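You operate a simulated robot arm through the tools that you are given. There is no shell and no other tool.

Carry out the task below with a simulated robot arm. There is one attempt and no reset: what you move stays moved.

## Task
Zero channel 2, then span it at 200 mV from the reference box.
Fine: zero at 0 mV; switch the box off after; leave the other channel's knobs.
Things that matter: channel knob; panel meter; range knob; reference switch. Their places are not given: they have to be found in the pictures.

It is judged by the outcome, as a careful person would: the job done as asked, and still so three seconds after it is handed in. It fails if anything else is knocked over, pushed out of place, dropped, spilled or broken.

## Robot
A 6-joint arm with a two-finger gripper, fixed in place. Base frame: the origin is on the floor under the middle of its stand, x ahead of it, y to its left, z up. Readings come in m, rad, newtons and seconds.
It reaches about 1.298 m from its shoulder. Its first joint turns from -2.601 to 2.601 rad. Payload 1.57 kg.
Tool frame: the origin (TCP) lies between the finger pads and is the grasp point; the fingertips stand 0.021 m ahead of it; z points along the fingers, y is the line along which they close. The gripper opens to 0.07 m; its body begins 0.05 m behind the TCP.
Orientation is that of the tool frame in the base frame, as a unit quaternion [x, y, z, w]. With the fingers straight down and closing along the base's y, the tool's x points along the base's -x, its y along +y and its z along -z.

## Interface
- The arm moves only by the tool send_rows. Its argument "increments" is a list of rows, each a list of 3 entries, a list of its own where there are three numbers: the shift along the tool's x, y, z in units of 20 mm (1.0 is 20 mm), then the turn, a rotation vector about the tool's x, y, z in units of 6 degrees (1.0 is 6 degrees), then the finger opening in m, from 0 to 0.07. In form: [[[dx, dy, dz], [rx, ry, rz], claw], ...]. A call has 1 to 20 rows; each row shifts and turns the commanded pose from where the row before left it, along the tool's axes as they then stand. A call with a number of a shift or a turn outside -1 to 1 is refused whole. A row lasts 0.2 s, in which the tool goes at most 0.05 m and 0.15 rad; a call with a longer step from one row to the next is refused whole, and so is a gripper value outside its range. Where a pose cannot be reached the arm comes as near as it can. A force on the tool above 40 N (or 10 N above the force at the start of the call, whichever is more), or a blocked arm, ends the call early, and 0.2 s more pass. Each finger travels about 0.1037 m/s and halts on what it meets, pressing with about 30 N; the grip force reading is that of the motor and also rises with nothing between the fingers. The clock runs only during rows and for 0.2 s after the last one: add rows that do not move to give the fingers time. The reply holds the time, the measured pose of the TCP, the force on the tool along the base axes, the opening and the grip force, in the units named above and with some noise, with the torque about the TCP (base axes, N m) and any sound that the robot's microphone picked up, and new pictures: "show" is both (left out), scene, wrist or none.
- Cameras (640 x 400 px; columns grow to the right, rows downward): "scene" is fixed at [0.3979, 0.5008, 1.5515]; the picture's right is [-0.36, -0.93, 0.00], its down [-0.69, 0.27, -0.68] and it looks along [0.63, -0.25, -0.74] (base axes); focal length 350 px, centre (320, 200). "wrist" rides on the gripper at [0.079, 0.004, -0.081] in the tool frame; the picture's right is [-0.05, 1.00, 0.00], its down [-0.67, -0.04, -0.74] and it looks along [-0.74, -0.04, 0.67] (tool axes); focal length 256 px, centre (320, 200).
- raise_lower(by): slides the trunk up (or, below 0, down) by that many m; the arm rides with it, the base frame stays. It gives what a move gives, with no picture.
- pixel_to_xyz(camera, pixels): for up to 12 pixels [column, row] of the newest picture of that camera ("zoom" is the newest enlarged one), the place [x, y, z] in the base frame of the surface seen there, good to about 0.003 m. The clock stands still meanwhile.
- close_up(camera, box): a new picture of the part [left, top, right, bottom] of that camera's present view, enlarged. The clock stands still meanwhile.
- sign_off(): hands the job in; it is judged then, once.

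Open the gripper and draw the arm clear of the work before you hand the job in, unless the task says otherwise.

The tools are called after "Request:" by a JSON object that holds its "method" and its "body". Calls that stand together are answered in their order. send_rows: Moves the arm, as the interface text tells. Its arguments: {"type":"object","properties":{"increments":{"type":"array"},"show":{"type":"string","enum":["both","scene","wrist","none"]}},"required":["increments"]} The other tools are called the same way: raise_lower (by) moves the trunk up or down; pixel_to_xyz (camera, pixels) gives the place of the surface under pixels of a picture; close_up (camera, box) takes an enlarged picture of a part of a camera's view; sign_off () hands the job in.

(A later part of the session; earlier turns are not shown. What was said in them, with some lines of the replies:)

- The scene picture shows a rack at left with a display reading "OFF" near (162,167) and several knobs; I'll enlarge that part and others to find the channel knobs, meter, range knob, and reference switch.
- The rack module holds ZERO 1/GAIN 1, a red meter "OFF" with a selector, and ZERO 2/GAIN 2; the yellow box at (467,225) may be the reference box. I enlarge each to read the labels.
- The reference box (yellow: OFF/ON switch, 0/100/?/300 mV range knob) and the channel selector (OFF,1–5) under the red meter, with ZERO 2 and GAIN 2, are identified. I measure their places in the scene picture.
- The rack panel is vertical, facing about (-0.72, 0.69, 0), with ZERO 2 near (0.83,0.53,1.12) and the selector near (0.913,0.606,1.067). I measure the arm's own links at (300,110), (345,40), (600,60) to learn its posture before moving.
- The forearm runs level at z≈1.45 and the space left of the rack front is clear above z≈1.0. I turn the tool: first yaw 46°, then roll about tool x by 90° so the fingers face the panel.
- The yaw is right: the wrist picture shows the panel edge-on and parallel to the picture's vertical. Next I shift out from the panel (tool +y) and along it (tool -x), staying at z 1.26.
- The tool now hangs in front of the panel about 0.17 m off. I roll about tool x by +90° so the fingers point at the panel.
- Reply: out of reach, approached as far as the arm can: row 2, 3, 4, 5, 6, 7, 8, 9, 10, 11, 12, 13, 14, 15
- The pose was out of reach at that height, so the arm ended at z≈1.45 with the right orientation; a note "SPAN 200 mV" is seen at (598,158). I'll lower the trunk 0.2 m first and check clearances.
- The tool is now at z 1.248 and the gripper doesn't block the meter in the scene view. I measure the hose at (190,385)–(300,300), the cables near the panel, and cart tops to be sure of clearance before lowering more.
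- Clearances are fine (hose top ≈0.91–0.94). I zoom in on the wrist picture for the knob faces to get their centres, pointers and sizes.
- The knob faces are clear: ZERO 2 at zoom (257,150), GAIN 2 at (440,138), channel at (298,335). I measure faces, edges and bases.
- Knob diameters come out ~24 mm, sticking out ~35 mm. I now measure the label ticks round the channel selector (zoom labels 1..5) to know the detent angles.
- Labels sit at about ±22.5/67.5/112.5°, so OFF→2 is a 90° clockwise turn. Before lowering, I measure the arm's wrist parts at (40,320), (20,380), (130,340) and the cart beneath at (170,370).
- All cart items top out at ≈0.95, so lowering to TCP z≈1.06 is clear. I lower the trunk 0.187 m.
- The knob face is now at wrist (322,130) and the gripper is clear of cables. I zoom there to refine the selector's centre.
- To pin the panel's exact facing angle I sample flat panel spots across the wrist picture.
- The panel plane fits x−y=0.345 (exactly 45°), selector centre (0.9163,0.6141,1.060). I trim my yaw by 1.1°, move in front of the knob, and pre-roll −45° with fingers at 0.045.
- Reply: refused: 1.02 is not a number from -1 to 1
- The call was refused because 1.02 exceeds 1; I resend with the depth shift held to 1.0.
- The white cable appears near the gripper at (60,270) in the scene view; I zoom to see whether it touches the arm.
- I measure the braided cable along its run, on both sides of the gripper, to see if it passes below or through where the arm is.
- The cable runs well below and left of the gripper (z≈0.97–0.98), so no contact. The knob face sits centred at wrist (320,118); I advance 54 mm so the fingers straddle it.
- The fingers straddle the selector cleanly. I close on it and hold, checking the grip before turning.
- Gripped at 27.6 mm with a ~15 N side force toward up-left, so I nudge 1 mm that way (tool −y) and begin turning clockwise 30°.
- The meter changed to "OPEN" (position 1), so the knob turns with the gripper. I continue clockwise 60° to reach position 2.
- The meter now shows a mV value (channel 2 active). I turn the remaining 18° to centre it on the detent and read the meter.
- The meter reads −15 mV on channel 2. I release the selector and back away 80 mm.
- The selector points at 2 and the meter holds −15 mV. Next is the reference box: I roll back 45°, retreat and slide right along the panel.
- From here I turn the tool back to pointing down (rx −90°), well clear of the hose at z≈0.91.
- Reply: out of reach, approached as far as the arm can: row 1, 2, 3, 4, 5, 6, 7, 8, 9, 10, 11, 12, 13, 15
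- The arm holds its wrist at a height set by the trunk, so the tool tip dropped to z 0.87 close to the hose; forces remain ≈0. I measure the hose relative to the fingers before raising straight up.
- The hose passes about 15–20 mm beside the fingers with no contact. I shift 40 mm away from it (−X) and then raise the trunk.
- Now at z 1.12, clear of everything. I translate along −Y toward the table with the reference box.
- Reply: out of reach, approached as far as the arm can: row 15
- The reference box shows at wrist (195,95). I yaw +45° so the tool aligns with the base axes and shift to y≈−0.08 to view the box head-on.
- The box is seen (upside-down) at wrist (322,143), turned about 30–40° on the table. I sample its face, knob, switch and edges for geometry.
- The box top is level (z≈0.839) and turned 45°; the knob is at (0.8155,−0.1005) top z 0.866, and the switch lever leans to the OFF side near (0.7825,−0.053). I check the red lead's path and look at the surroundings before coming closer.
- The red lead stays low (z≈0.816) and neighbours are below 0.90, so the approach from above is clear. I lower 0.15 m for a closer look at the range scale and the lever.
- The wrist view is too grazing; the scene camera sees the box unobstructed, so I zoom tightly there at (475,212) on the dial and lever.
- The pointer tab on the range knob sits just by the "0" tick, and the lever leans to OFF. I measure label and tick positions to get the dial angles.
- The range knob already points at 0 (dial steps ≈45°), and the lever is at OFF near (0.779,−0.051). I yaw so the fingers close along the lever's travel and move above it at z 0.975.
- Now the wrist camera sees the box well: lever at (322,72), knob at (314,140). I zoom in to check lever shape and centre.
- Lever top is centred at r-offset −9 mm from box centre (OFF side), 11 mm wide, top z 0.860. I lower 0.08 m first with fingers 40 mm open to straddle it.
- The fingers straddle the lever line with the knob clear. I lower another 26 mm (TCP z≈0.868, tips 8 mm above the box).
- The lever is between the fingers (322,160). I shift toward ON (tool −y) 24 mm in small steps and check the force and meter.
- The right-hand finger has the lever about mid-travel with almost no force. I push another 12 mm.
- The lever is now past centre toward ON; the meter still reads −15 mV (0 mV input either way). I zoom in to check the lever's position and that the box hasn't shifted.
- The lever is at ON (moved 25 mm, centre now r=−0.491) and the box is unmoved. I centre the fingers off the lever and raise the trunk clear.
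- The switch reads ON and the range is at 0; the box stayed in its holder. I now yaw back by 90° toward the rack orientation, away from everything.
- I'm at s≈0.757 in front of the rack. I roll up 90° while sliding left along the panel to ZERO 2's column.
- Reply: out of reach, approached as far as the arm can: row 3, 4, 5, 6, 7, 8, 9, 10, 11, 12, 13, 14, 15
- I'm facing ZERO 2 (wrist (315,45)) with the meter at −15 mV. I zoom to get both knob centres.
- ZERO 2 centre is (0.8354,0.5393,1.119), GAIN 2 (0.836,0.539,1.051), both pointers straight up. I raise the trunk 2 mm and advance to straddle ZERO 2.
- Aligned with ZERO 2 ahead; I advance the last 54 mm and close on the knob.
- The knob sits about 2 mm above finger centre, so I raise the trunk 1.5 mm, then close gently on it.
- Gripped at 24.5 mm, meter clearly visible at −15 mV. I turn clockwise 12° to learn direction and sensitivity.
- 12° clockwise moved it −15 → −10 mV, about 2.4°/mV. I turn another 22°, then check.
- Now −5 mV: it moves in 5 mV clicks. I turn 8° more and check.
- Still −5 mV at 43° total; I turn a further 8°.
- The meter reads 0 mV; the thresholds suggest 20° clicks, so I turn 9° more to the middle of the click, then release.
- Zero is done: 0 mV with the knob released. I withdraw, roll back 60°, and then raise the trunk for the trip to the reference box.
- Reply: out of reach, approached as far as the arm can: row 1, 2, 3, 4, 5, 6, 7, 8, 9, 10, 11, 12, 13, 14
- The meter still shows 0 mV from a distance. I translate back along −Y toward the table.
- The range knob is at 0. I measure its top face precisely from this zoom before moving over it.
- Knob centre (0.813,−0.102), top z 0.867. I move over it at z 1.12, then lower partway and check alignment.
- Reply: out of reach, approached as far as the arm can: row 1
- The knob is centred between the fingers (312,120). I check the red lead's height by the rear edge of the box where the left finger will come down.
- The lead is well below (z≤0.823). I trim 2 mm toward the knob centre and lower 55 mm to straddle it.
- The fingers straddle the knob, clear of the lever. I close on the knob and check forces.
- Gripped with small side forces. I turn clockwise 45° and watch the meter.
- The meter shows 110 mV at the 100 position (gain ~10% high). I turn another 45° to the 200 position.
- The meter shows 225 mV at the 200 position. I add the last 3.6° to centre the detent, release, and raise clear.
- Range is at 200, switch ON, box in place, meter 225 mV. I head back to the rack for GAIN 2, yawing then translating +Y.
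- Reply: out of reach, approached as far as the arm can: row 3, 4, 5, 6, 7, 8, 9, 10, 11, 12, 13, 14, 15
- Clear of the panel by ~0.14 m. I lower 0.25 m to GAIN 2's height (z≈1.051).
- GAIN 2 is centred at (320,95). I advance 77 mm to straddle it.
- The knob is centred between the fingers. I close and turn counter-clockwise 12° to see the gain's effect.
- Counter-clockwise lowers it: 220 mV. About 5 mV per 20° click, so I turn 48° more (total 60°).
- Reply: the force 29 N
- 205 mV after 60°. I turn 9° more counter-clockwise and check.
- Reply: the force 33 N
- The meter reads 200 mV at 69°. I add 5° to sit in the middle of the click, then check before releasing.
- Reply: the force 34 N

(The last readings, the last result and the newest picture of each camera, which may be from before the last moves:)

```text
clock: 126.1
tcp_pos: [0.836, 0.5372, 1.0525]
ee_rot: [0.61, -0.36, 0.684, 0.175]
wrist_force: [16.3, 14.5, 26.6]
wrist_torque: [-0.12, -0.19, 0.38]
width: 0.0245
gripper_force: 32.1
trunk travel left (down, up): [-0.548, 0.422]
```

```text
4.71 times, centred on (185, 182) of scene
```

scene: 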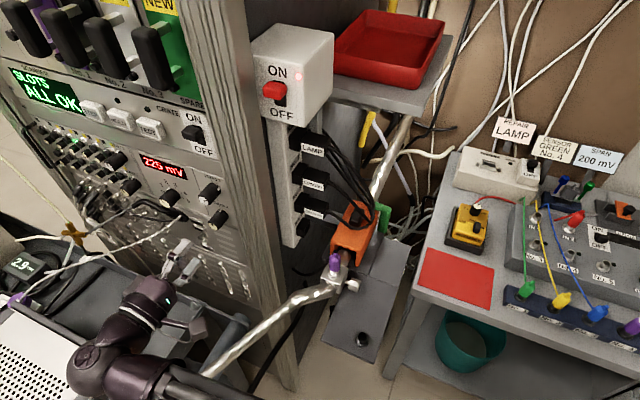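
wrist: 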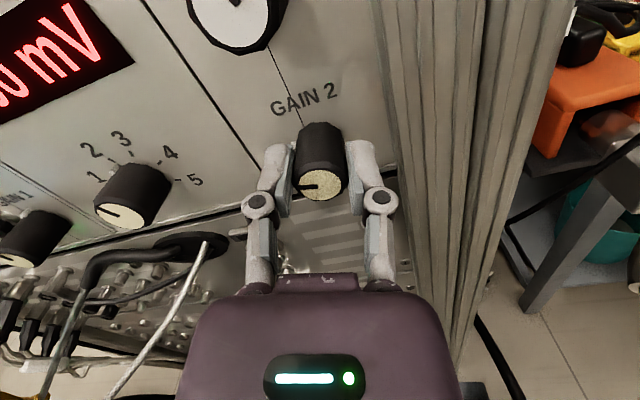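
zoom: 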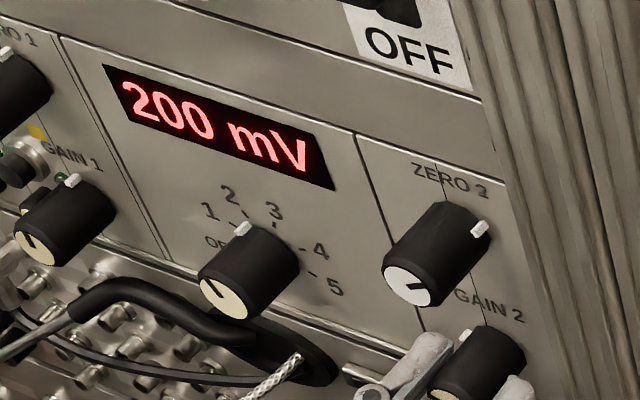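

200 mV held. I open the fingers slightly to release and check the reading stays.

Request:
{"method": "send_rows", "body": {"increments": [[[0, 0, 0], [0, 0, 0], 0.042], [[0, 0, 0], [0, 0, 0], 0.042], [[0, 0, 0], [0, 0, 0], 0.042]], "show": "wrist"}}

Request:
{"method": "close_up", "body": {"camera": "scene", "box": [130, 140, 240, 225]}}

```text
clock: 126.9
tcp_pos: [0.8354, 0.5364, 1.0526]
ee_rot: [0.611, -0.363, 0.682, 0.176]
wrist_force: [0.6, 0.0, -0.3]
wrist_torque: [0.0, 0.01, -0.01]
width: 0.042
gripper_force: 0.1
trunk travel left (down, up): [-0.548, 0.422]
```

wrist: 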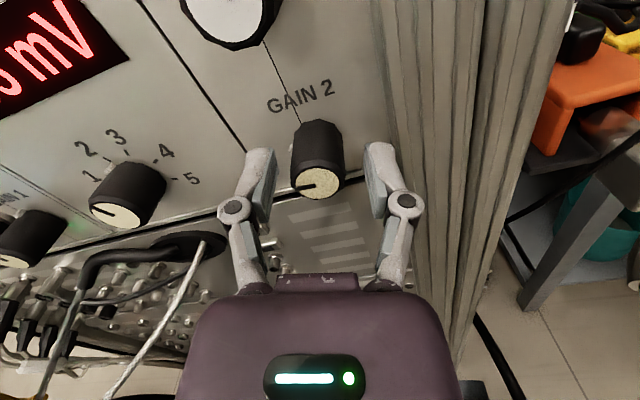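

```text
4.71 times, centred on (185, 182) of scene
```

zoom: 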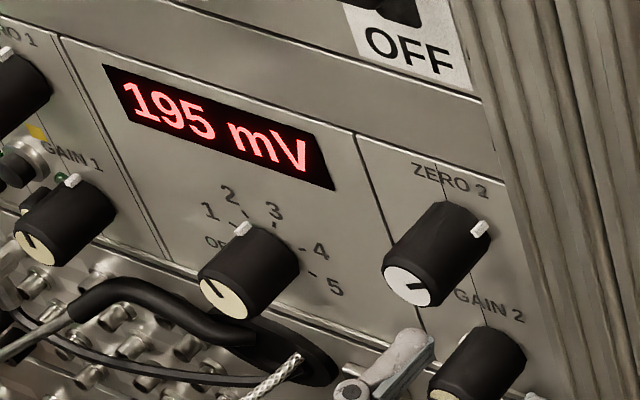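

On release it slipped one click to 195 mV (the grip was ~1.5 mm off-centre, loaded sideways). I shift 1.6 mm left (tool −y), regrip, and check before turning back clockwise.

Request:
{"method": "send_rows", "body": {"increments": [[[0, -0.08, 0], [0, 0, 0], 0.042], [[0, 0, 0], [0, 0, 0], 0.03], [[0, 0, 0], [0, 0, 0], 0.02], [[0, 0, 0], [0, 0, 0], 0.02]], "show": "wrist"}}

Request:
{"method": "close_up", "body": {"camera": "scene", "box": [130, 140, 240, 225]}}

```text
clock: 127.9
tcp_pos: [0.8375, 0.5383, 1.0521]
ee_rot: [0.611, -0.362, 0.683, 0.174]
wrist_force: [-6.9, -4.6, -4.3]
wrist_torque: [0.12, 0.09, -0.15]
width: 0.0259
gripper_force: 4.8
trunk travel left (down, up): [-0.548, 0.422]
```

wrist: 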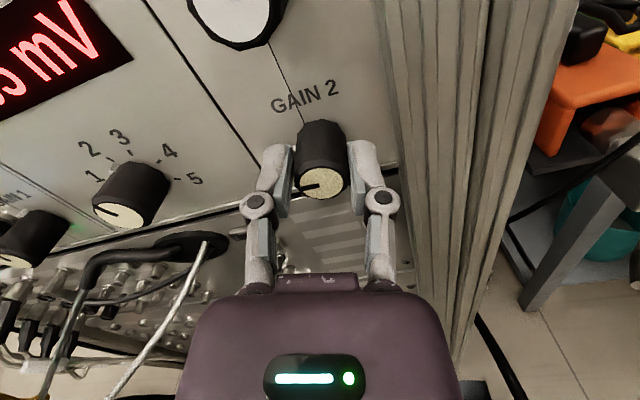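

```text
4.71 times, centred on (185, 182) of scene
```

zoom: 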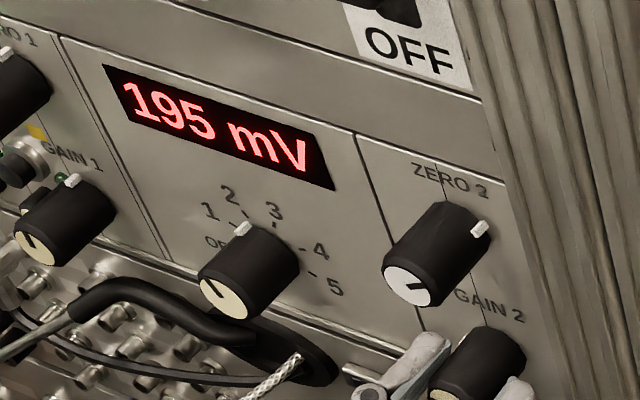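

Now the side load is small (−8 N). The grip is firming; I turn clockwise 6° and read.

Request:
{"method": "send_rows", "body": {"increments": [[[0, 0.02, 0], [0, 0, 0], 0.02], [[0, 0, 0], [0, 0, 0.5], 0.02], [[0, 0, 0], [0, 0, 0.5], 0.02], [[0, 0, 0], [0, 0, 0], 0.02]], "show": "none"}}

Request:
{"method": "close_up", "body": {"camera": "scene", "box": [130, 140, 240, 225]}}

```text
clock: 128.9
tcp_pos: [0.8379, 0.5384, 1.0521]
ee_rot: [0.59, -0.394, 0.691, 0.138]
wrist_force: [-8.4, -4.1, -3.4]
wrist_torque: [0.14, 0.16, -0.18]
width: 0.0266
gripper_force: 5.0
trunk travel left (down, up): [-0.548, 0.422]
```

```text
4.71 times, centred on (185, 182) of scene
```

zoom: 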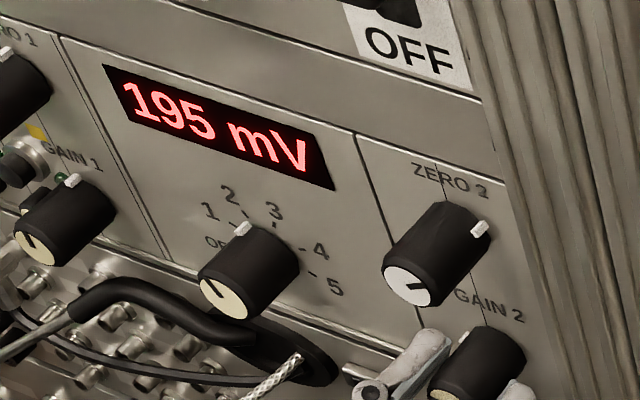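

Width reads 26.6 mm with only 5 N grip, so the pads aren't seated. I look closely at the fingers on the knob.

Request:
{"method": "send_rows", "body": {"increments": [[[0, 0, 0], [0, 0, 0], 0.02]], "show": "wrist"}}

Request:
{"method": "close_up", "body": {"camera": "wrist", "box": [220, 90, 420, 240]}}

```text
clock: 129.3
tcp_pos: [0.8375, 0.5379, 1.0527]
ee_rot: [0.591, -0.393, 0.691, 0.139]
wrist_force: [-8.2, -3.0, -4.2]
wrist_torque: [0.06, 0.11, -0.16]
width: 0.0265
gripper_force: 5.0
trunk travel left (down, up): [-0.548, 0.422]
```

wrist: 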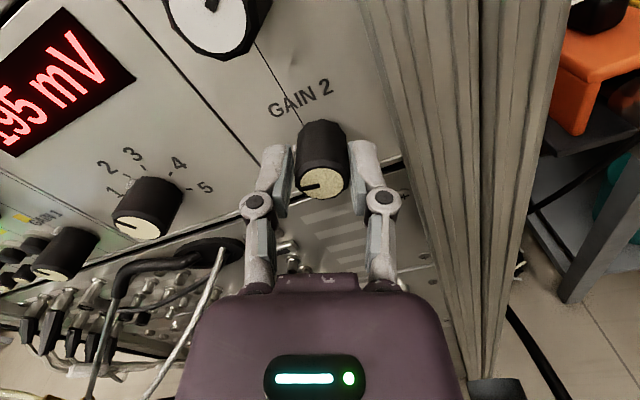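

```text
2.67 times, centred on (320, 165) of wrist
```

zoom: 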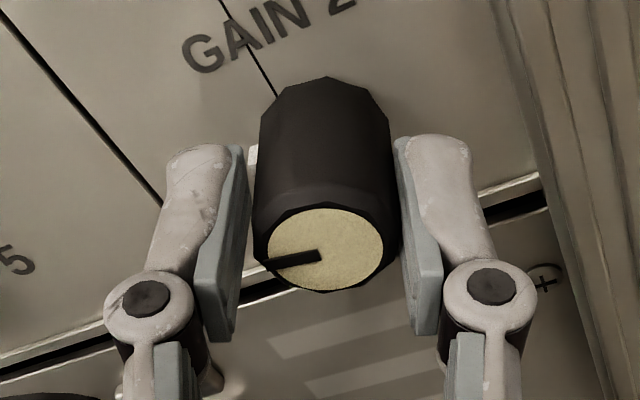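

The left pad is riding on the knob's white pointer tab, which explains the poor seat and the slip. I open, roll back so the fingers close vertically (tab to the side), and regrip there.

Request:
{"method": "send_rows", "body": {"increments": [[[0, 0, 0], [0, 0, 0], 0.045], [[0, 0, 0], [0, 0, 0], 0.045], [[0, 0, 0], [0, 0, 1], 0.045], [[0, 0, 0], [0, 0, 1], 0.045], [[0, 0, 0], [0, 0, 1], 0.045], [[0, 0, 0], [0, 0, 1], 0.045], [[0, 0, 0], [0, 0, 1], 0.045], [[0, 0, 0], [0, 0, 1], 0.045], [[0, 0, 0], [0, 0, 1], 0.045], [[0, 0, 0], [0, 0, 1], 0.045], [[0, 0, 0], [0, 0, 1], 0.045], [[0, 0, 0], [0, 0, 1], 0.045]], "show": "wrist"}}

Request:
{"method": "close_up", "body": {"camera": "scene", "box": [130, 140, 240, 225]}}

Request:
{"method": "close_up", "body": {"camera": "wrist", "box": [220, 90, 420, 240]}}

```text
clock: 131.9
tcp_pos: [0.8392, 0.538, 1.0519]
ee_rot: [0.314, -0.636, 0.667, -0.225]
wrist_force: [-0.4, -0.3, 0.3]
wrist_torque: [-0.03, 0.01, 0.01]
width: 0.0451
gripper_force: 0.0
trunk travel left (down, up): [-0.548, 0.422]
```

wrist: 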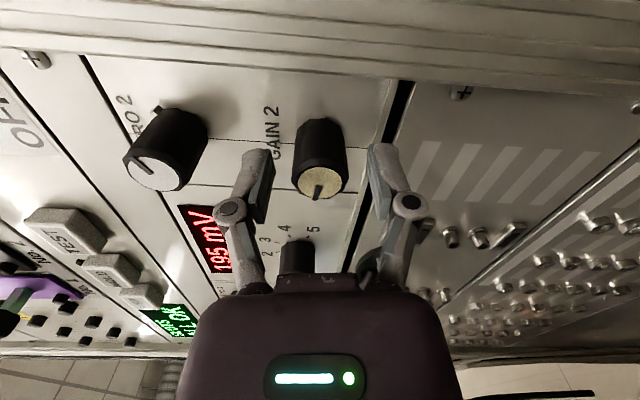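

```text
4.71 times, centred on (185, 182) of scene
```

zoom: 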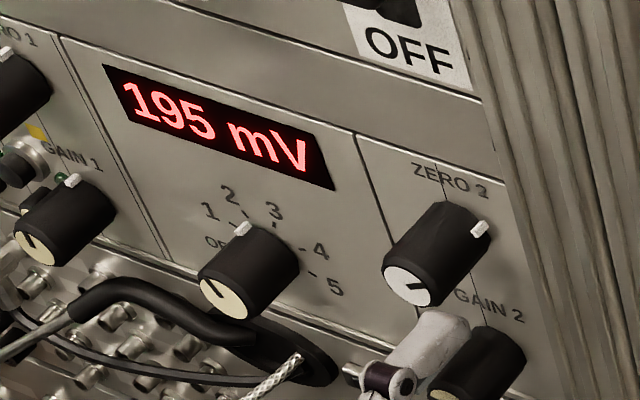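

```text
2.67 times, centred on (320, 165) of wrist
```

zoom: 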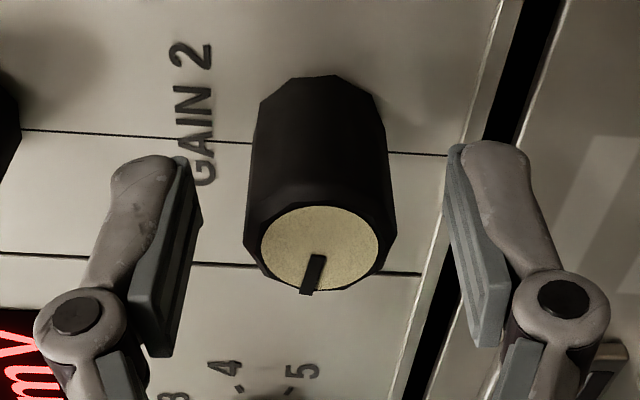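

Now the pointer tab lies to the left, 90° from the pads. I close on the knob here and check that the grip seats properly.

Request:
{"method": "send_rows", "body": {"increments": [[[0, 0, 0], [0, 0, 0], 0.03], [[0, 0, 0], [0, 0, 0], 0.02], [[0, 0, 0], [0, 0, 0], 0.02], [[0, 0, 0], [0, 0, 0], 0.02]], "show": "wrist"}}

Request:
{"method": "close_up", "body": {"camera": "scene", "box": [130, 140, 240, 225]}}

```text
clock: 132.9
tcp_pos: [0.8389, 0.5364, 1.052]
ee_rot: [0.315, -0.636, 0.667, -0.226]
wrist_force: [0.3, 0.7, -0.3]
wrist_torque: [-0.05, -0.01, 0.0]
width: 0.0248
gripper_force: 31.8
trunk travel left (down, up): [-0.548, 0.422]
```

wrist: 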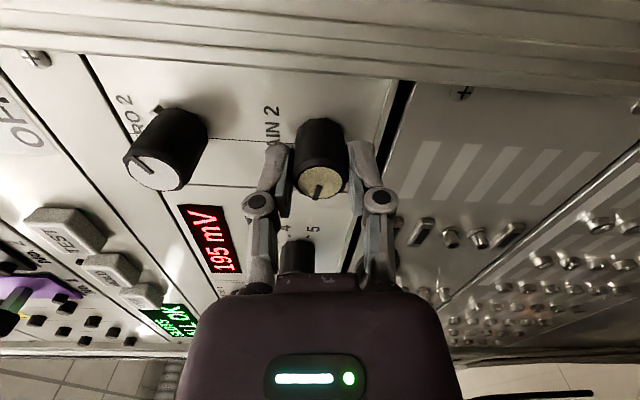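

```text
4.71 times, centred on (185, 182) of scene
```

zoom: 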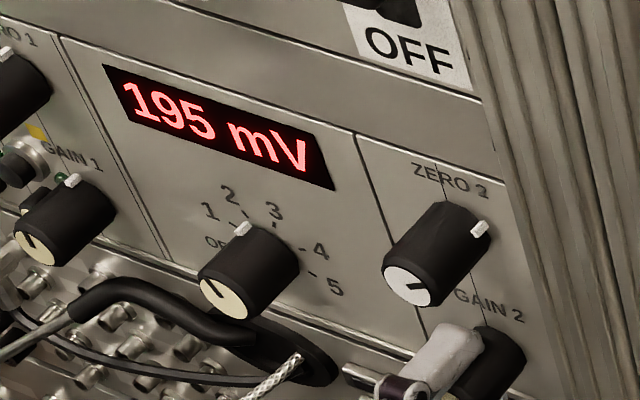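

A clean, centred grip (side force ≈0). I turn clockwise in 3° steps to find the 195→200 threshold.

Request:
{"method": "send_rows", "body": {"increments": [[[0, 0, 0], [0, 0, 0.5], 0.02], [[0, 0, 0], [0, 0, 0], 0.02]], "show": "none"}}

Request:
{"method": "close_up", "body": {"camera": "scene", "box": [130, 140, 240, 225]}}

```text
clock: 133.5
tcp_pos: [0.838, 0.5383, 1.0533]
ee_rot: [0.299, -0.644, 0.661, -0.244]
wrist_force: [4.7, 4.8, 5.8]
wrist_torque: [-0.11, -0.11, -0.31]
width: 0.0245
gripper_force: 32.1
trunk travel left (down, up): [-0.548, 0.422]
```

```text
4.71 times, centred on (185, 182) of scene
```

zoom: 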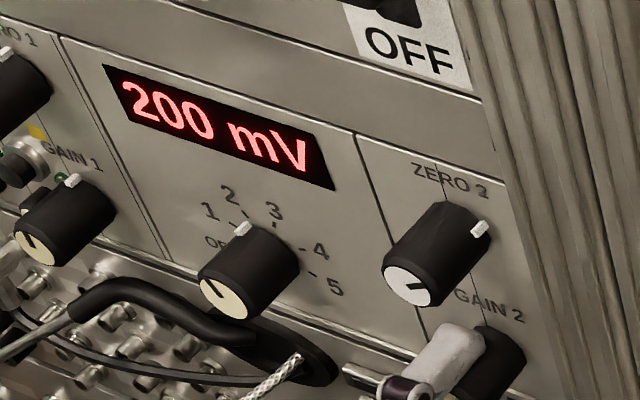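

200 mV after 3°. I go 6° further, which should be near the middle of the 200 band.

Request:
{"method": "send_rows", "body": {"increments": [[[0, 0, 0], [0, 0, 0.5], 0.02], [[0, 0, 0], [0, 0, 0.5], 0.02], [[0, 0, 0], [0, 0, 0], 0.02]], "show": "none"}}

Request:
{"method": "close_up", "body": {"camera": "scene", "box": [130, 140, 240, 225]}}

```text
clock: 134.3
tcp_pos: [0.8391, 0.5385, 1.0515]
ee_rot: [-0.264, 0.658, -0.648, 0.278]
wrist_force: [12.5, 7.2, 12.5]
wrist_torque: [-0.15, -0.19, 0.55]
width: 0.0246
gripper_force: 31.8
trunk travel left (down, up): [-0.548, 0.422]
```

```text
4.71 times, centred on (185, 182) of scene
```

zoom: 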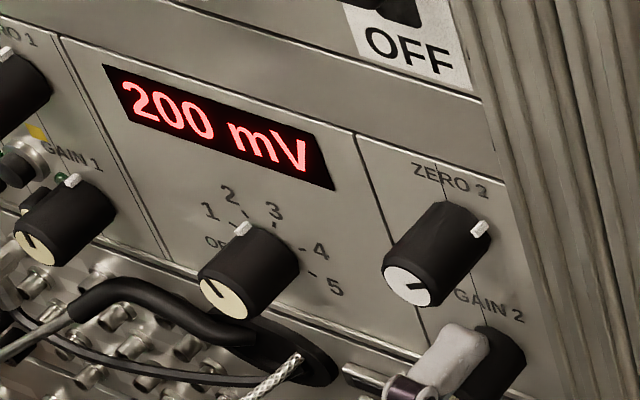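

Still 200 mV. Before releasing I relieve the side load (shift 1 mm left and raise 1 mm), then check.

Request:
{"method": "raise_lower", "body": {"by": 0.001}}

Request:
{"method": "send_rows", "body": {"increments": [[[-0.04, 0, 0], [0, 0, 0], 0.02], [[0, 0, 0], [0, 0, 0], 0.02]], "show": "none"}}

Request:
{"method": "close_up", "body": {"camera": "scene", "box": [130, 140, 240, 225]}}

```text
clock: 134.8
tcp_pos: [0.8388, 0.5376, 1.0518]
ee_rot: [-0.266, 0.658, -0.647, 0.278]
wrist_force: [10.8, 6.5, 7.7]
wrist_torque: [-0.07, -0.04, 0.66]
width: 0.0247
gripper_force: 32.0
trunk travel left (down, up): [-0.549, 0.421]
```

```text
clock: 135.4
tcp_pos: [0.8392, 0.538, 1.0527]
ee_rot: [-0.264, 0.659, -0.647, 0.277]
wrist_force: [7.0, 1.5, 4.4]
wrist_torque: [-0.08, -0.06, 0.64]
width: 0.0247
gripper_force: 31.5
trunk travel left (down, up): [-0.549, 0.421]
```

```text
4.71 times, centred on (185, 182) of scene
```

zoom: 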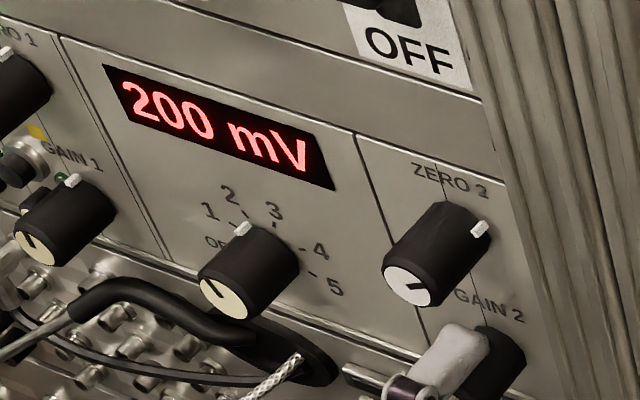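

Side loads are now small and the meter reads 200 mV. I release the knob.

Request:
{"method": "send_rows", "body": {"increments": [[[0, 0, 0], [0, 0, 0], 0.045], [[0, 0, 0], [0, 0, 0], 0.045], [[0, 0, 0], [0, 0, 0], 0.045]], "show": "wrist"}}

Request:
{"method": "close_up", "body": {"camera": "scene", "box": [130, 140, 240, 225]}}

Request:
{"method": "close_up", "body": {"camera": "wrist", "box": [220, 90, 420, 240]}}

```text
clock: 136.2
tcp_pos: [0.8375, 0.5381, 1.0525]
ee_rot: [-0.265, 0.659, -0.648, 0.277]
wrist_force: [-1.0, 0.0, -0.3]
wrist_torque: [0.02, 0.04, 0.01]
width: 0.0449
gripper_force: 0.1
trunk travel left (down, up): [-0.549, 0.421]
```

wrist: 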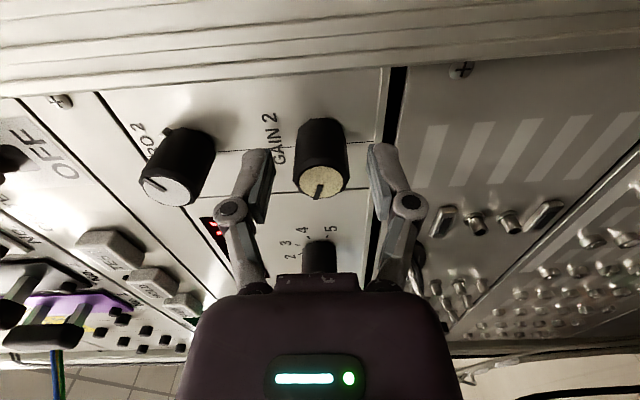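

```text
4.71 times, centred on (185, 182) of scene
```

zoom: 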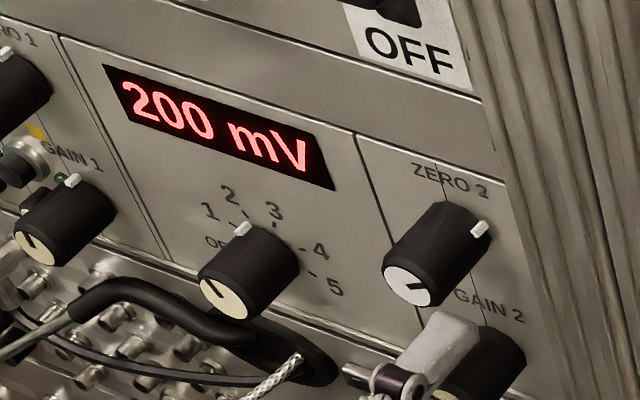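

```text
2.67 times, centred on (320, 165) of wrist
```

zoom: 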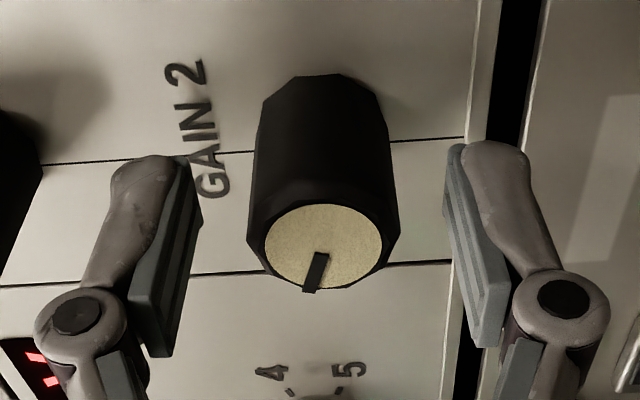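

200 mV holds after release. I withdraw from the panel, raise the trunk, and swing the tool down for the return to the reference box.

Request:
{"method": "send_rows", "body": {"increments": [[[0, 0, -1], [0, 0, 0], 0.045], [[0, 0, -1], [0, 0, 0], 0.045], [[0, 0, -1], [0, 0, 0], 0.045], [[0, 0, -1], [0, 0, 0], 0.045], [[0, 0, -1], [0, 0, 0], 0.045], [[0, 0, -1], [0, 0, 0], 0.045], [[0, 0, -1], [0, 0, 0], 0.045], [[0, 0, -0.9], [0, 0, 0], 0.045]], "show": "none"}}

Request:
{"method": "raise_lower", "body": {"by": 0.254}}

Request:
{"method": "send_rows", "body": {"increments": [[[0.75, 0, 0], [-1, 0, 0], 0.045], [[0.75, 0, 0], [-1, 0, 0], 0.045], [[0.75, 0, 0], [-1, 0, 0], 0.045], [[0.75, 0, 0], [-1, 0, 0], 0.045], [[0.75, 0, 0], [-1, 0, 0], 0.045], [[0.75, 0, 0], [-1, 0, 0], 0.045], [[0.75, 0, 0], [-1, 0, 0], 0.045], [[0.75, 0, 0], [-1, 0, 0], 0.045], [[0.75, 0, 0], [-1, 0, 0], 0.045], [[0.75, 0, 0], [-1, 0, 0], 0.045], [[0.75, 0, 0], [-1, 0, 0], 0.045], [[0.75, 0, 0], [-1, 0, 0], 0.045], [[0.75, 0, 0], [-1, 0, 0], 0.045], [[0.75, 0, 0], [-1, 0, 0], 0.045], [[0.75, 0, 0], [-1, 0, 0], 0.045]], "show": "both"}}

Request:
{"method": "close_up", "body": {"camera": "scene", "box": [130, 140, 240, 225]}}

```text
clock: 138.0
tcp_pos: [0.7262, 0.6508, 1.0533]
ee_rot: [-0.264, 0.658, -0.649, 0.278]
wrist_force: [0.6, -0.7, -1.5]
wrist_torque: [0.01, -0.02, 0.01]
width: 0.0447
gripper_force: 0.1
trunk travel left (down, up): [-0.549, 0.421]
```

```text
clock: 140.6
tcp_pos: [0.7263, 0.6521, 1.3088]
ee_rot: [-0.264, 0.658, -0.648, 0.278]
wrist_force: [-0.3, 0.1, -0.1]
wrist_torque: [0.01, 0.01, 0.01]
width: 0.0452
gripper_force: 0.0
trunk travel left (down, up): [-0.803, 0.167]
```

```text
clock: 143.8
tcp_pos: [0.5693, 0.4914, 1.1233]
ee_rot: [-0.383, 0.924, 0.008, 0.01]
wrist_force: [0.8, 0.9, -0.1]
wrist_torque: [0.01, 0.01, 0.0]
width: 0.045
gripper_force: 0.2
out of reach, approached as far as the arm can: row 1, 2, 3, 4, 5, 6, 7, 8, 9, 10, 11, 12, 13, 14
trunk travel left (down, up): [-0.803, 0.167]
```

scene: 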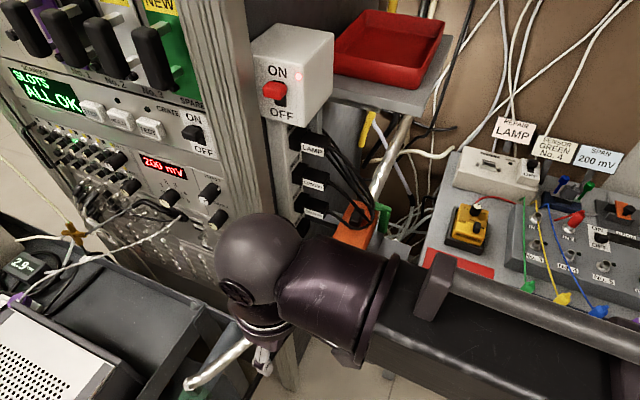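
wrist: 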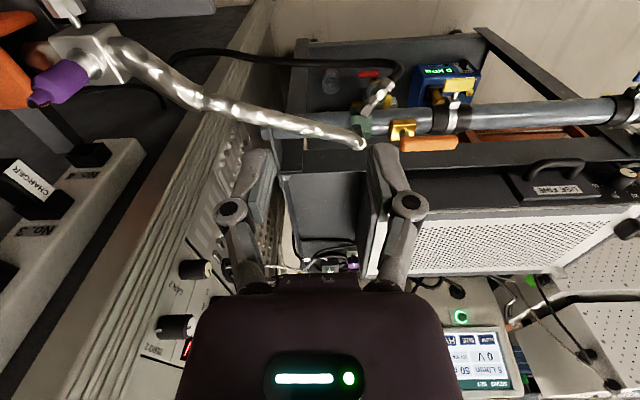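

```text
4.71 times, centred on (185, 182) of scene
```

zoom: 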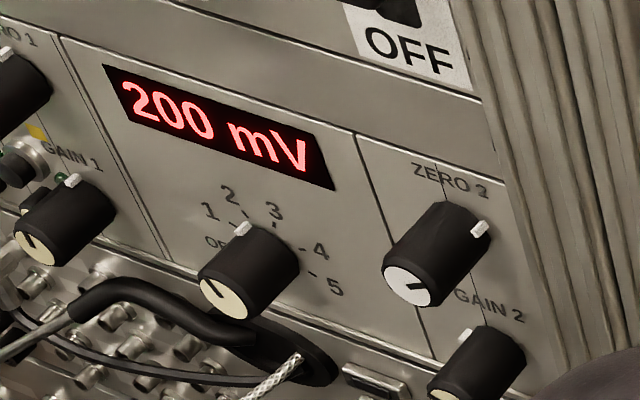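

The meter holds 200 mV. I translate to the table again and yaw so the fingers close along the lever's travel.

Request:
{"method": "send_rows", "body": {"increments": [[[1, -1, 0], [0, 0, 0], 0.045], [[1, -1, 0], [0, 0, 0], 0.045], [[1, -1, 0], [0, 0, 0], 0.045], [[1, -1, 0], [0, 0, 0], 0.045], [[1, -1, 0], [0, 0, 0], 0.045], [[1, -1, 0], [0, 0, 0], 0.045], [[1, -1, 0], [0, 0, 0], 0.045], [[1, -1, 0], [0, 0, 0], 0.045], [[1, -1, 0], [0, 0, 0], 0.045], [[1, -1, 0], [0, 0, 0], 0.045], [[1, -1, 0], [0, 0, 0], 0.045], [[1, -1, 0], [0, 0, 0], 0.045], [[1, -1, 0], [0, 0, 0], 0.045], [[1, -1, 0], [0, 0, 0], 0.045], [[1, -1, 0], [0, 0, 0], 0.045], [[1, -1, 0], [0, 0, 0], 0.045], [[1, -1, 0], [0, 0, 0], 0.045], [[1, -1, 0], [0, 0, 0], 0.045], [[1, -1, 0], [0, 0, 0], 0.045], [[1, -1, 0], [0, 0, 0], 0.045]], "show": "none"}}

Request:
{"method": "send_rows", "body": {"increments": [[[0, 0, 0], [0, 0, 1], 0.045], [[0, 0, 0], [0, 0, 1], 0.045], [[0, 0, 0], [0, 0, 1], 0.045], [[0, 0, 0], [0, 0, 1], 0.045], [[0, 0, 0], [0, 0, 1], 0.045], [[0, 0, 0], [0, 0, 1], 0.045], [[0, 0, 0], [0, 0, 1], 0.045], [[0, 0, 0], [0, 0, 1], 0.045], [[0, 0, 0], [0, 0, 1], 0.045], [[0, 0, 0], [0, 0, 1], 0.045], [[0, 0, 0], [0, 0, 1], 0.045], [[0, 0, 0], [0, 0, 1], 0.045], [[0, 0, 0], [0, 0, 1], 0.045], [[0, 0, 0], [0, 0, 1], 0.045], [[0, 0, 0], [0, 0, 1], 0.045]], "show": "both"}}

```text
clock: 148.0
tcp_pos: [0.5705, -0.0725, 1.1221]
ee_rot: [-0.384, 0.923, 0.007, 0.009]
wrist_force: [0.3, -0.2, 0.0]
wrist_torque: [0.01, -0.02, 0.01]
width: 0.0451
gripper_force: 0.0
out of reach, approached as far as the arm can: row 5, 9, 17
trunk travel left (down, up): [-0.803, 0.167]
```

```text
clock: 151.2
tcp_pos: [0.5668, -0.0743, 1.1222]
ee_rot: [0.383, 0.923, 0.012, 0.003]
wrist_force: [1.0, 0.2, 0.8]
wrist_torque: [0.03, 0.0, -0.01]
width: 0.045
gripper_force: 0.0
trunk travel left (down, up): [-0.803, 0.167]
```

scene: 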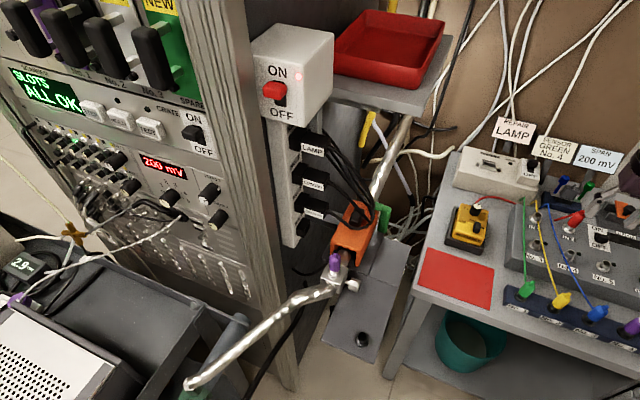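
wrist: 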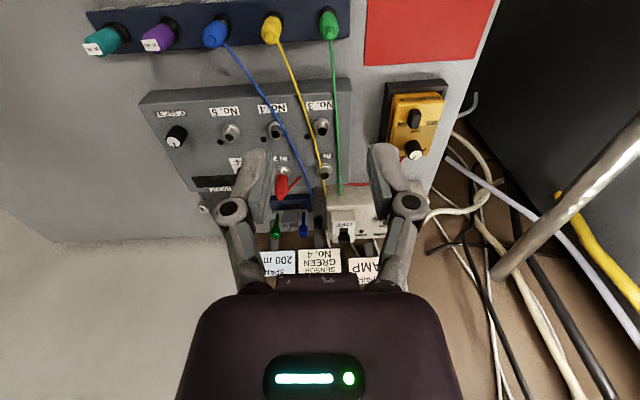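

The meter still reads 200 mV. I move over the lever at its ON position (0.763,−0.068) and lower partway.

Request:
{"method": "send_rows", "body": {"increments": [[[-0.839, 0.896, 0], [0, 0, 0], 0.04], [[-0.839, 0.896, 0], [0, 0, 0], 0.04], [[-0.839, 0.896, 0], [0, 0, 0], 0.04], [[-0.839, 0.896, 0], [0, 0, 0], 0.04], [[-0.839, 0.896, 0], [0, 0, 0], 0.04], [[-0.839, 0.896, 0], [0, 0, 0], 0.04], [[-0.839, 0.896, 0], [0, 0, 0], 0.04], [[-0.839, 0.896, 0], [0, 0, 0], 0.04]], "show": "none"}}

Request:
{"method": "raise_lower", "body": {"by": -0.2}}

Request:
{"method": "send_rows", "body": {"increments": [[[0, 0, 0], [0, 0, 0], 0.04]], "show": "both"}}

```text
clock: 153.0
tcp_pos: [0.766, -0.0674, 1.1215]
ee_rot: [0.382, 0.924, 0.011, 0.001]
wrist_force: [0.2, 0.3, -0.3]
wrist_torque: [0.0, 0.03, -0.03]
width: 0.0399
gripper_force: 0.1
trunk travel left (down, up): [-0.803, 0.167]
```

```text
clock: 155.2
tcp_pos: [0.7639, -0.0661, 0.9224]
ee_rot: [0.381, 0.924, 0.012, 0.002]
wrist_force: [0.6, 0.5, 0.1]
wrist_torque: [-0.03, 0.01, 0.0]
width: 0.0398
gripper_force: 0.0
trunk travel left (down, up): [-0.603, 0.367]
```

```text
clock: 155.6
tcp_pos: [0.7652, -0.0674, 0.9228]
ee_rot: [0.382, 0.924, 0.012, 0.001]
wrist_force: [0.0, -1.0, -0.3]
wrist_torque: [0.02, -0.01, 0.07]
width: 0.04
gripper_force: 0.0
trunk travel left (down, up): [-0.603, 0.367]
```

scene: 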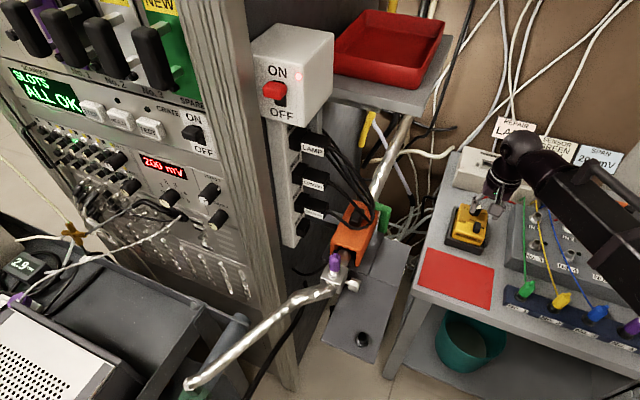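
wrist: 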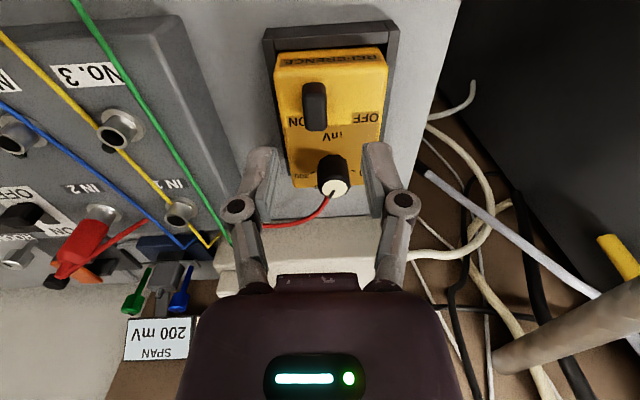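

The lever (315,107) lies between the fingers. I verify its coordinates before descending.

Request:
{"method": "pixel_to_xyz", "body": {"camera": "wrist", "pixels": [[316, 110], [316, 120], [307, 120], [325, 120], [316, 126], [335, 185], [300, 122], [370, 118]]}}

```text
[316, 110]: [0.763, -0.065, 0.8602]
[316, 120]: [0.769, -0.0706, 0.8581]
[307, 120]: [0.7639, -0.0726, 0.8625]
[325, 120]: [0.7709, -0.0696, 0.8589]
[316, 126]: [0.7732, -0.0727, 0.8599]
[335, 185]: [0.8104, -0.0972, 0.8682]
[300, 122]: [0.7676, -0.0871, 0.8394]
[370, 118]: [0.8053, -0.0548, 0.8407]
```

The lever is centred under the fingers (r≈−0.493). I lower 54 mm to straddle it.

Request:
{"method": "raise_lower", "body": {"by": -0.054}}

Request:
{"method": "send_rows", "body": {"increments": [[[0, 0.2, 0], [0, 0, 0], 0.04], [[0, 0.2, 0], [0, 0, 0], 0.04], [[0, 0.2, 0], [0, 0, 0], 0.04], [[0, 0.2, 0], [0, 0, 0], 0.04], [[0, 0.2, 0], [0, 0, 0], 0.04], [[0, 0.2, 0], [0, 0, 0], 0.04]], "show": "both"}}

```text
clock: 156.5
tcp_pos: [0.7651, -0.0664, 0.8678]
ee_rot: [0.382, 0.924, 0.01, 0.002]
wrist_force: [0.3, 0.2, 0.2]
wrist_torque: [-0.01, 0.0, 0.04]
width: 0.0401
gripper_force: 0.1
trunk travel left (down, up): [-0.549, 0.421]
```

```text
clock: 157.9
tcp_pos: [0.7808, -0.0506, 0.8677]
ee_rot: [0.382, 0.924, 0.011, 0.001]
wrist_force: [-0.9, -0.1, 0.7]
wrist_torque: [-0.02, 0.02, 0.0]
width: 0.0406
gripper_force: 0.1
trunk travel left (down, up): [-0.549, 0.421]
```

scene: 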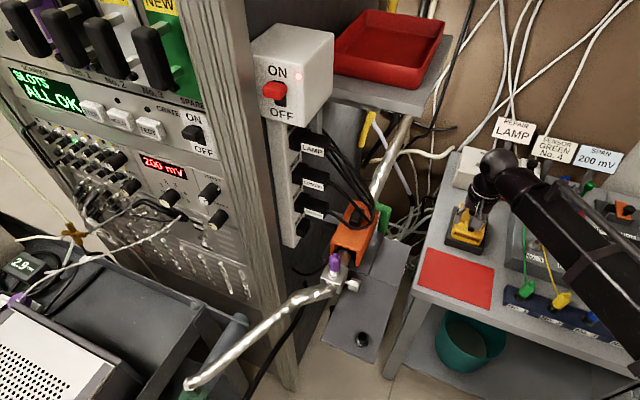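
wrist: 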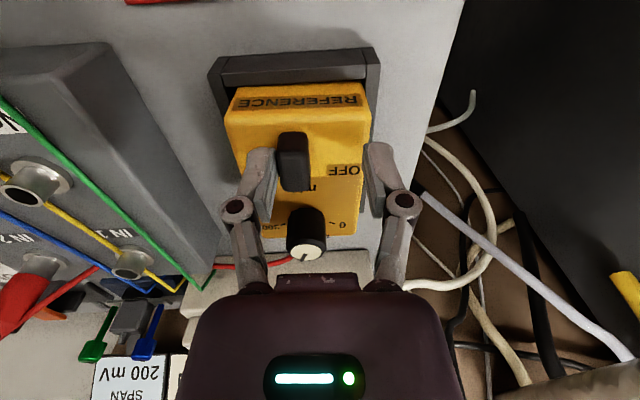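

The lever is being carried toward OFF with negligible force and the meter still shows 200 mV. I push a further 12 mm.

Request:
{"method": "send_rows", "body": {"increments": [[[0, 0.2, 0], [0, 0, 0], 0.04], [[0, 0.2, 0], [0, 0, 0], 0.04], [[0, 0.2, 0], [0, 0, 0], 0.04]], "show": "both"}}

Request:
{"method": "close_up", "body": {"camera": "scene", "box": [130, 140, 240, 225]}}

Request:
{"method": "close_up", "body": {"camera": "wrist", "box": [200, 30, 400, 270]}}

```text
clock: 158.7
tcp_pos: [0.7899, -0.0411, 0.8683]
ee_rot: [0.382, 0.924, 0.012, 0.002]
wrist_force: [0.6, -0.7, -0.4]
wrist_torque: [-0.01, -0.03, -0.01]
width: 0.0403
gripper_force: 0.3
trunk travel left (down, up): [-0.549, 0.421]
```

scene: 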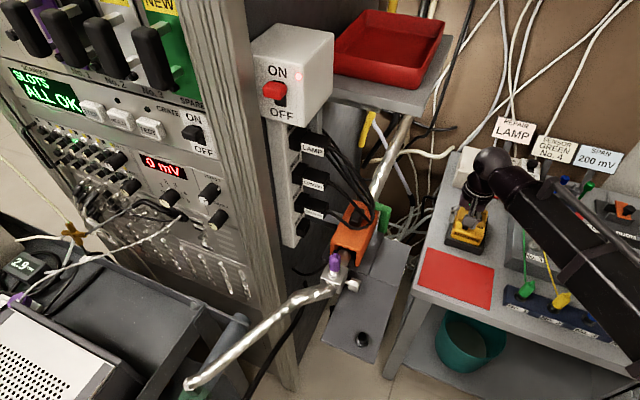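
wrist: 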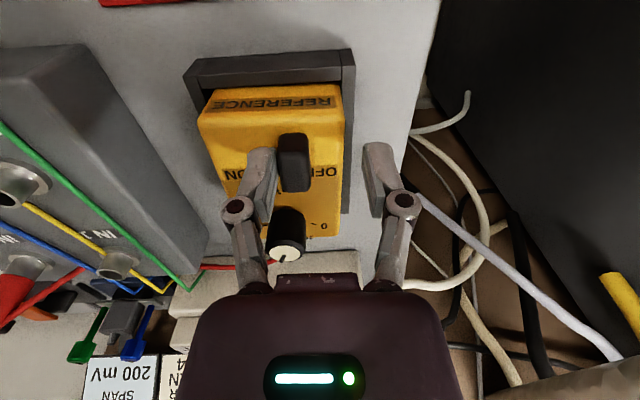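

```text
4.71 times, centred on (185, 182) of scene
```

zoom: 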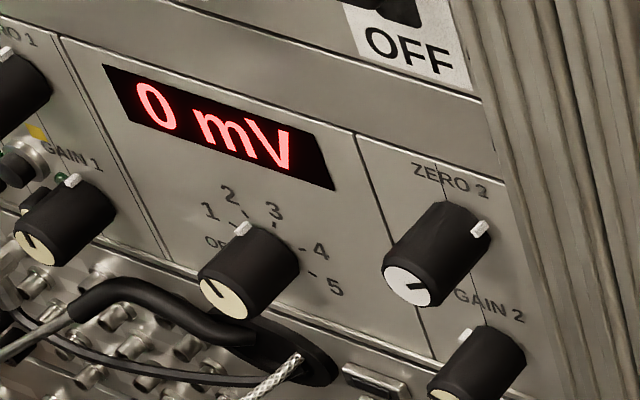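

```text
1.67 times, centred on (300, 150) of wrist
```

zoom: 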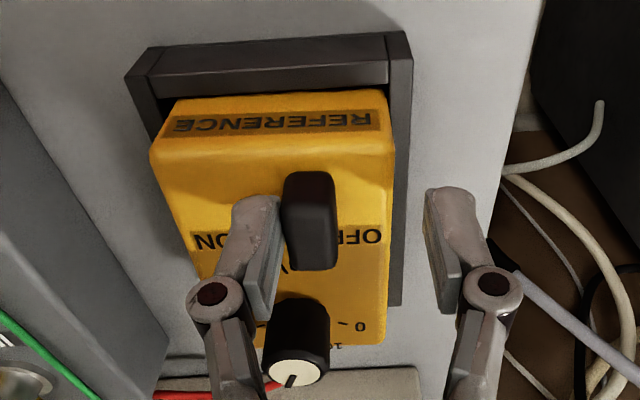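

The meter dropped to 0 mV: the box is off and zero holds. I centre the fingers off the lever and raise clear.

Request:
{"method": "send_rows", "body": {"increments": [[[0, -0.3, 0], [0, 0, 0], 0.045], [[0, -0.3, 0], [0, 0, 0], 0.045]], "show": "none"}}

Request:
{"method": "raise_lower", "body": {"by": 0.25}}

Request:
{"method": "send_rows", "body": {"increments": [[[1, -1, 0], [0, 0, 0], 0.06], [[1, -1, 0], [0, 0, 0], 0.06], [[1, -1, 0], [0, 0, 0], 0.06], [[1, -1, 0], [0, 0, 0], 0.06], [[1, -1, 0], [0, 0, 0], 0.06], [[1, -1, 0], [0, 0, 0], 0.07], [[1, -1, 0], [0, 0, 0], 0.07], [[1, -1, 0], [0, 0, 0], 0.07]], "show": "both"}}

Request:
{"method": "close_up", "body": {"camera": "scene", "box": [435, 190, 515, 260]}}

Request:
{"method": "close_up", "body": {"camera": "scene", "box": [80, 120, 240, 240]}}

```text
clock: 159.3
tcp_pos: [0.7811, -0.0488, 0.8678]
ee_rot: [0.381, 0.924, 0.011, 0.002]
wrist_force: [-0.8, 0.4, 0.4]
wrist_torque: [-0.03, 0.0, 0.02]
width: 0.0452
gripper_force: 0.1
trunk travel left (down, up): [-0.549, 0.421]
```

```text
clock: 161.9
tcp_pos: [0.781, -0.0492, 1.1184]
ee_rot: [0.382, 0.924, 0.011, 0.001]
wrist_force: [0.2, -0.9, -0.8]
wrist_torque: [0.01, -0.02, 0.02]
width: 0.0453
gripper_force: 0.1
trunk travel left (down, up): [-0.799, 0.171]
```

```text
clock: 163.7
tcp_pos: [0.5546, -0.0512, 1.1182]
ee_rot: [0.383, 0.924, 0.011, 0.002]
wrist_force: [0.6, -0.1, 0.0]
wrist_torque: [0.02, 0.01, 0.02]
width: 0.0698
gripper_force: 0.0
out of reach, approached as far as the arm can: row 2
trunk travel left (down, up): [-0.799, 0.171]
```

scene: 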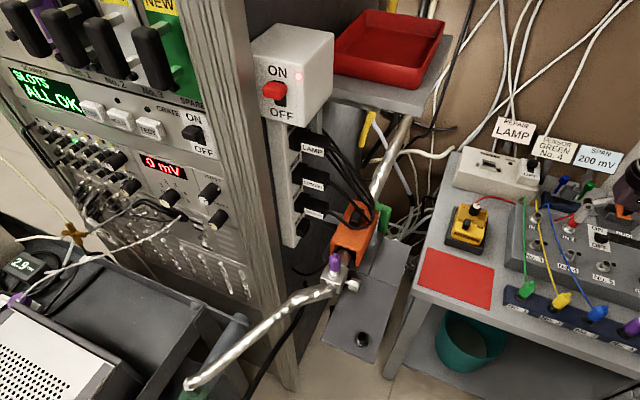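
wrist: 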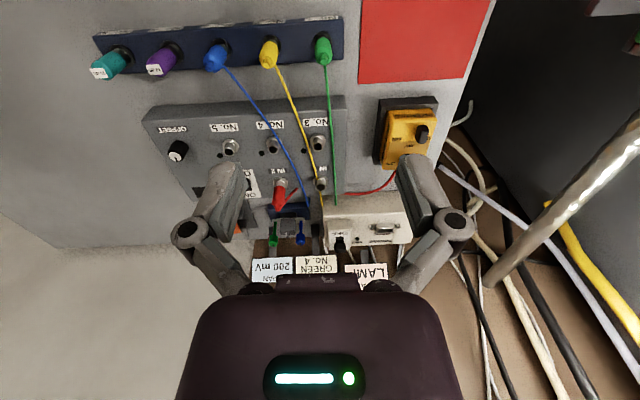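

```text
5.71 times, centred on (475, 225) of scene
```

zoom: 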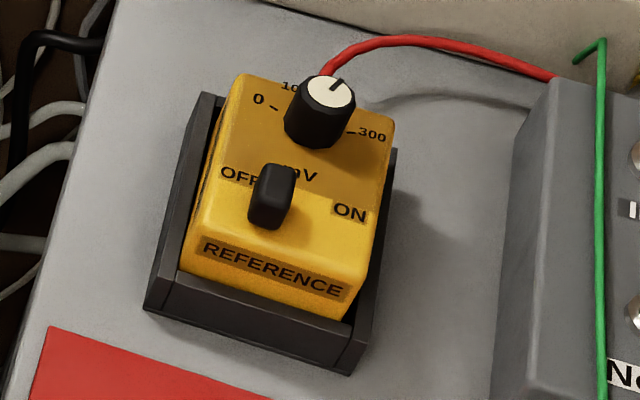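

```text
3.33 times, centred on (160, 180) of scene
```

zoom: 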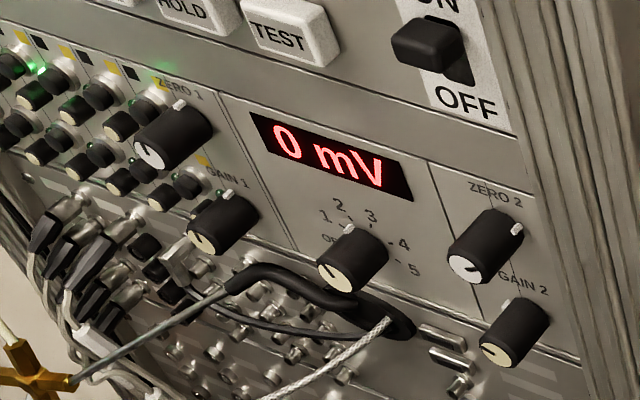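

Final check: the box switch is at OFF, the meter (channel 2) reads 0 mV after reading 200 mV at the 200 mV reference, ZERO 1/GAIN 1 still point up, and the gripper is open and clear. I hand the job in.

Request:
{"method": "sign_off", "body": {}}

```text
The job is handed in.
```

Channel 2 is zeroed and spanned, the reference box is off, and I've handed the job in.

- **Zero:** with the reference switched on at 0 mV, I turned ZERO 2 until the meter went from −15 mV to 0 mV.
- **Span:** with the reference at 200 mV, I turned GAIN 2 until the meter went from 225 mV to 200 mV. It slipped to 195 mV when I first let go of the knob. I gripped it again and reset it, and it held at 200 mV after release.
- **After switch-off:** the reference switch is at OFF and the meter reads 0 mV on channel 2. I didn't set the box back to 0 mV while it was on to re-check the zero after the span.
- **Left as it is:** I didn't touch ZERO 1 and GAIN 1. The meter selector is still on channel 2 (it was OFF at the start), and the reference range knob is still at 200 mV.

The meter steps in 5 mV, so both settings are only confirmed to within about 2.5 mV. The reference box may have shifted a millimetre or two in its holder while I worked its switch and knob. Nothing else was disturbed, and the arm is clear with the gripper open.
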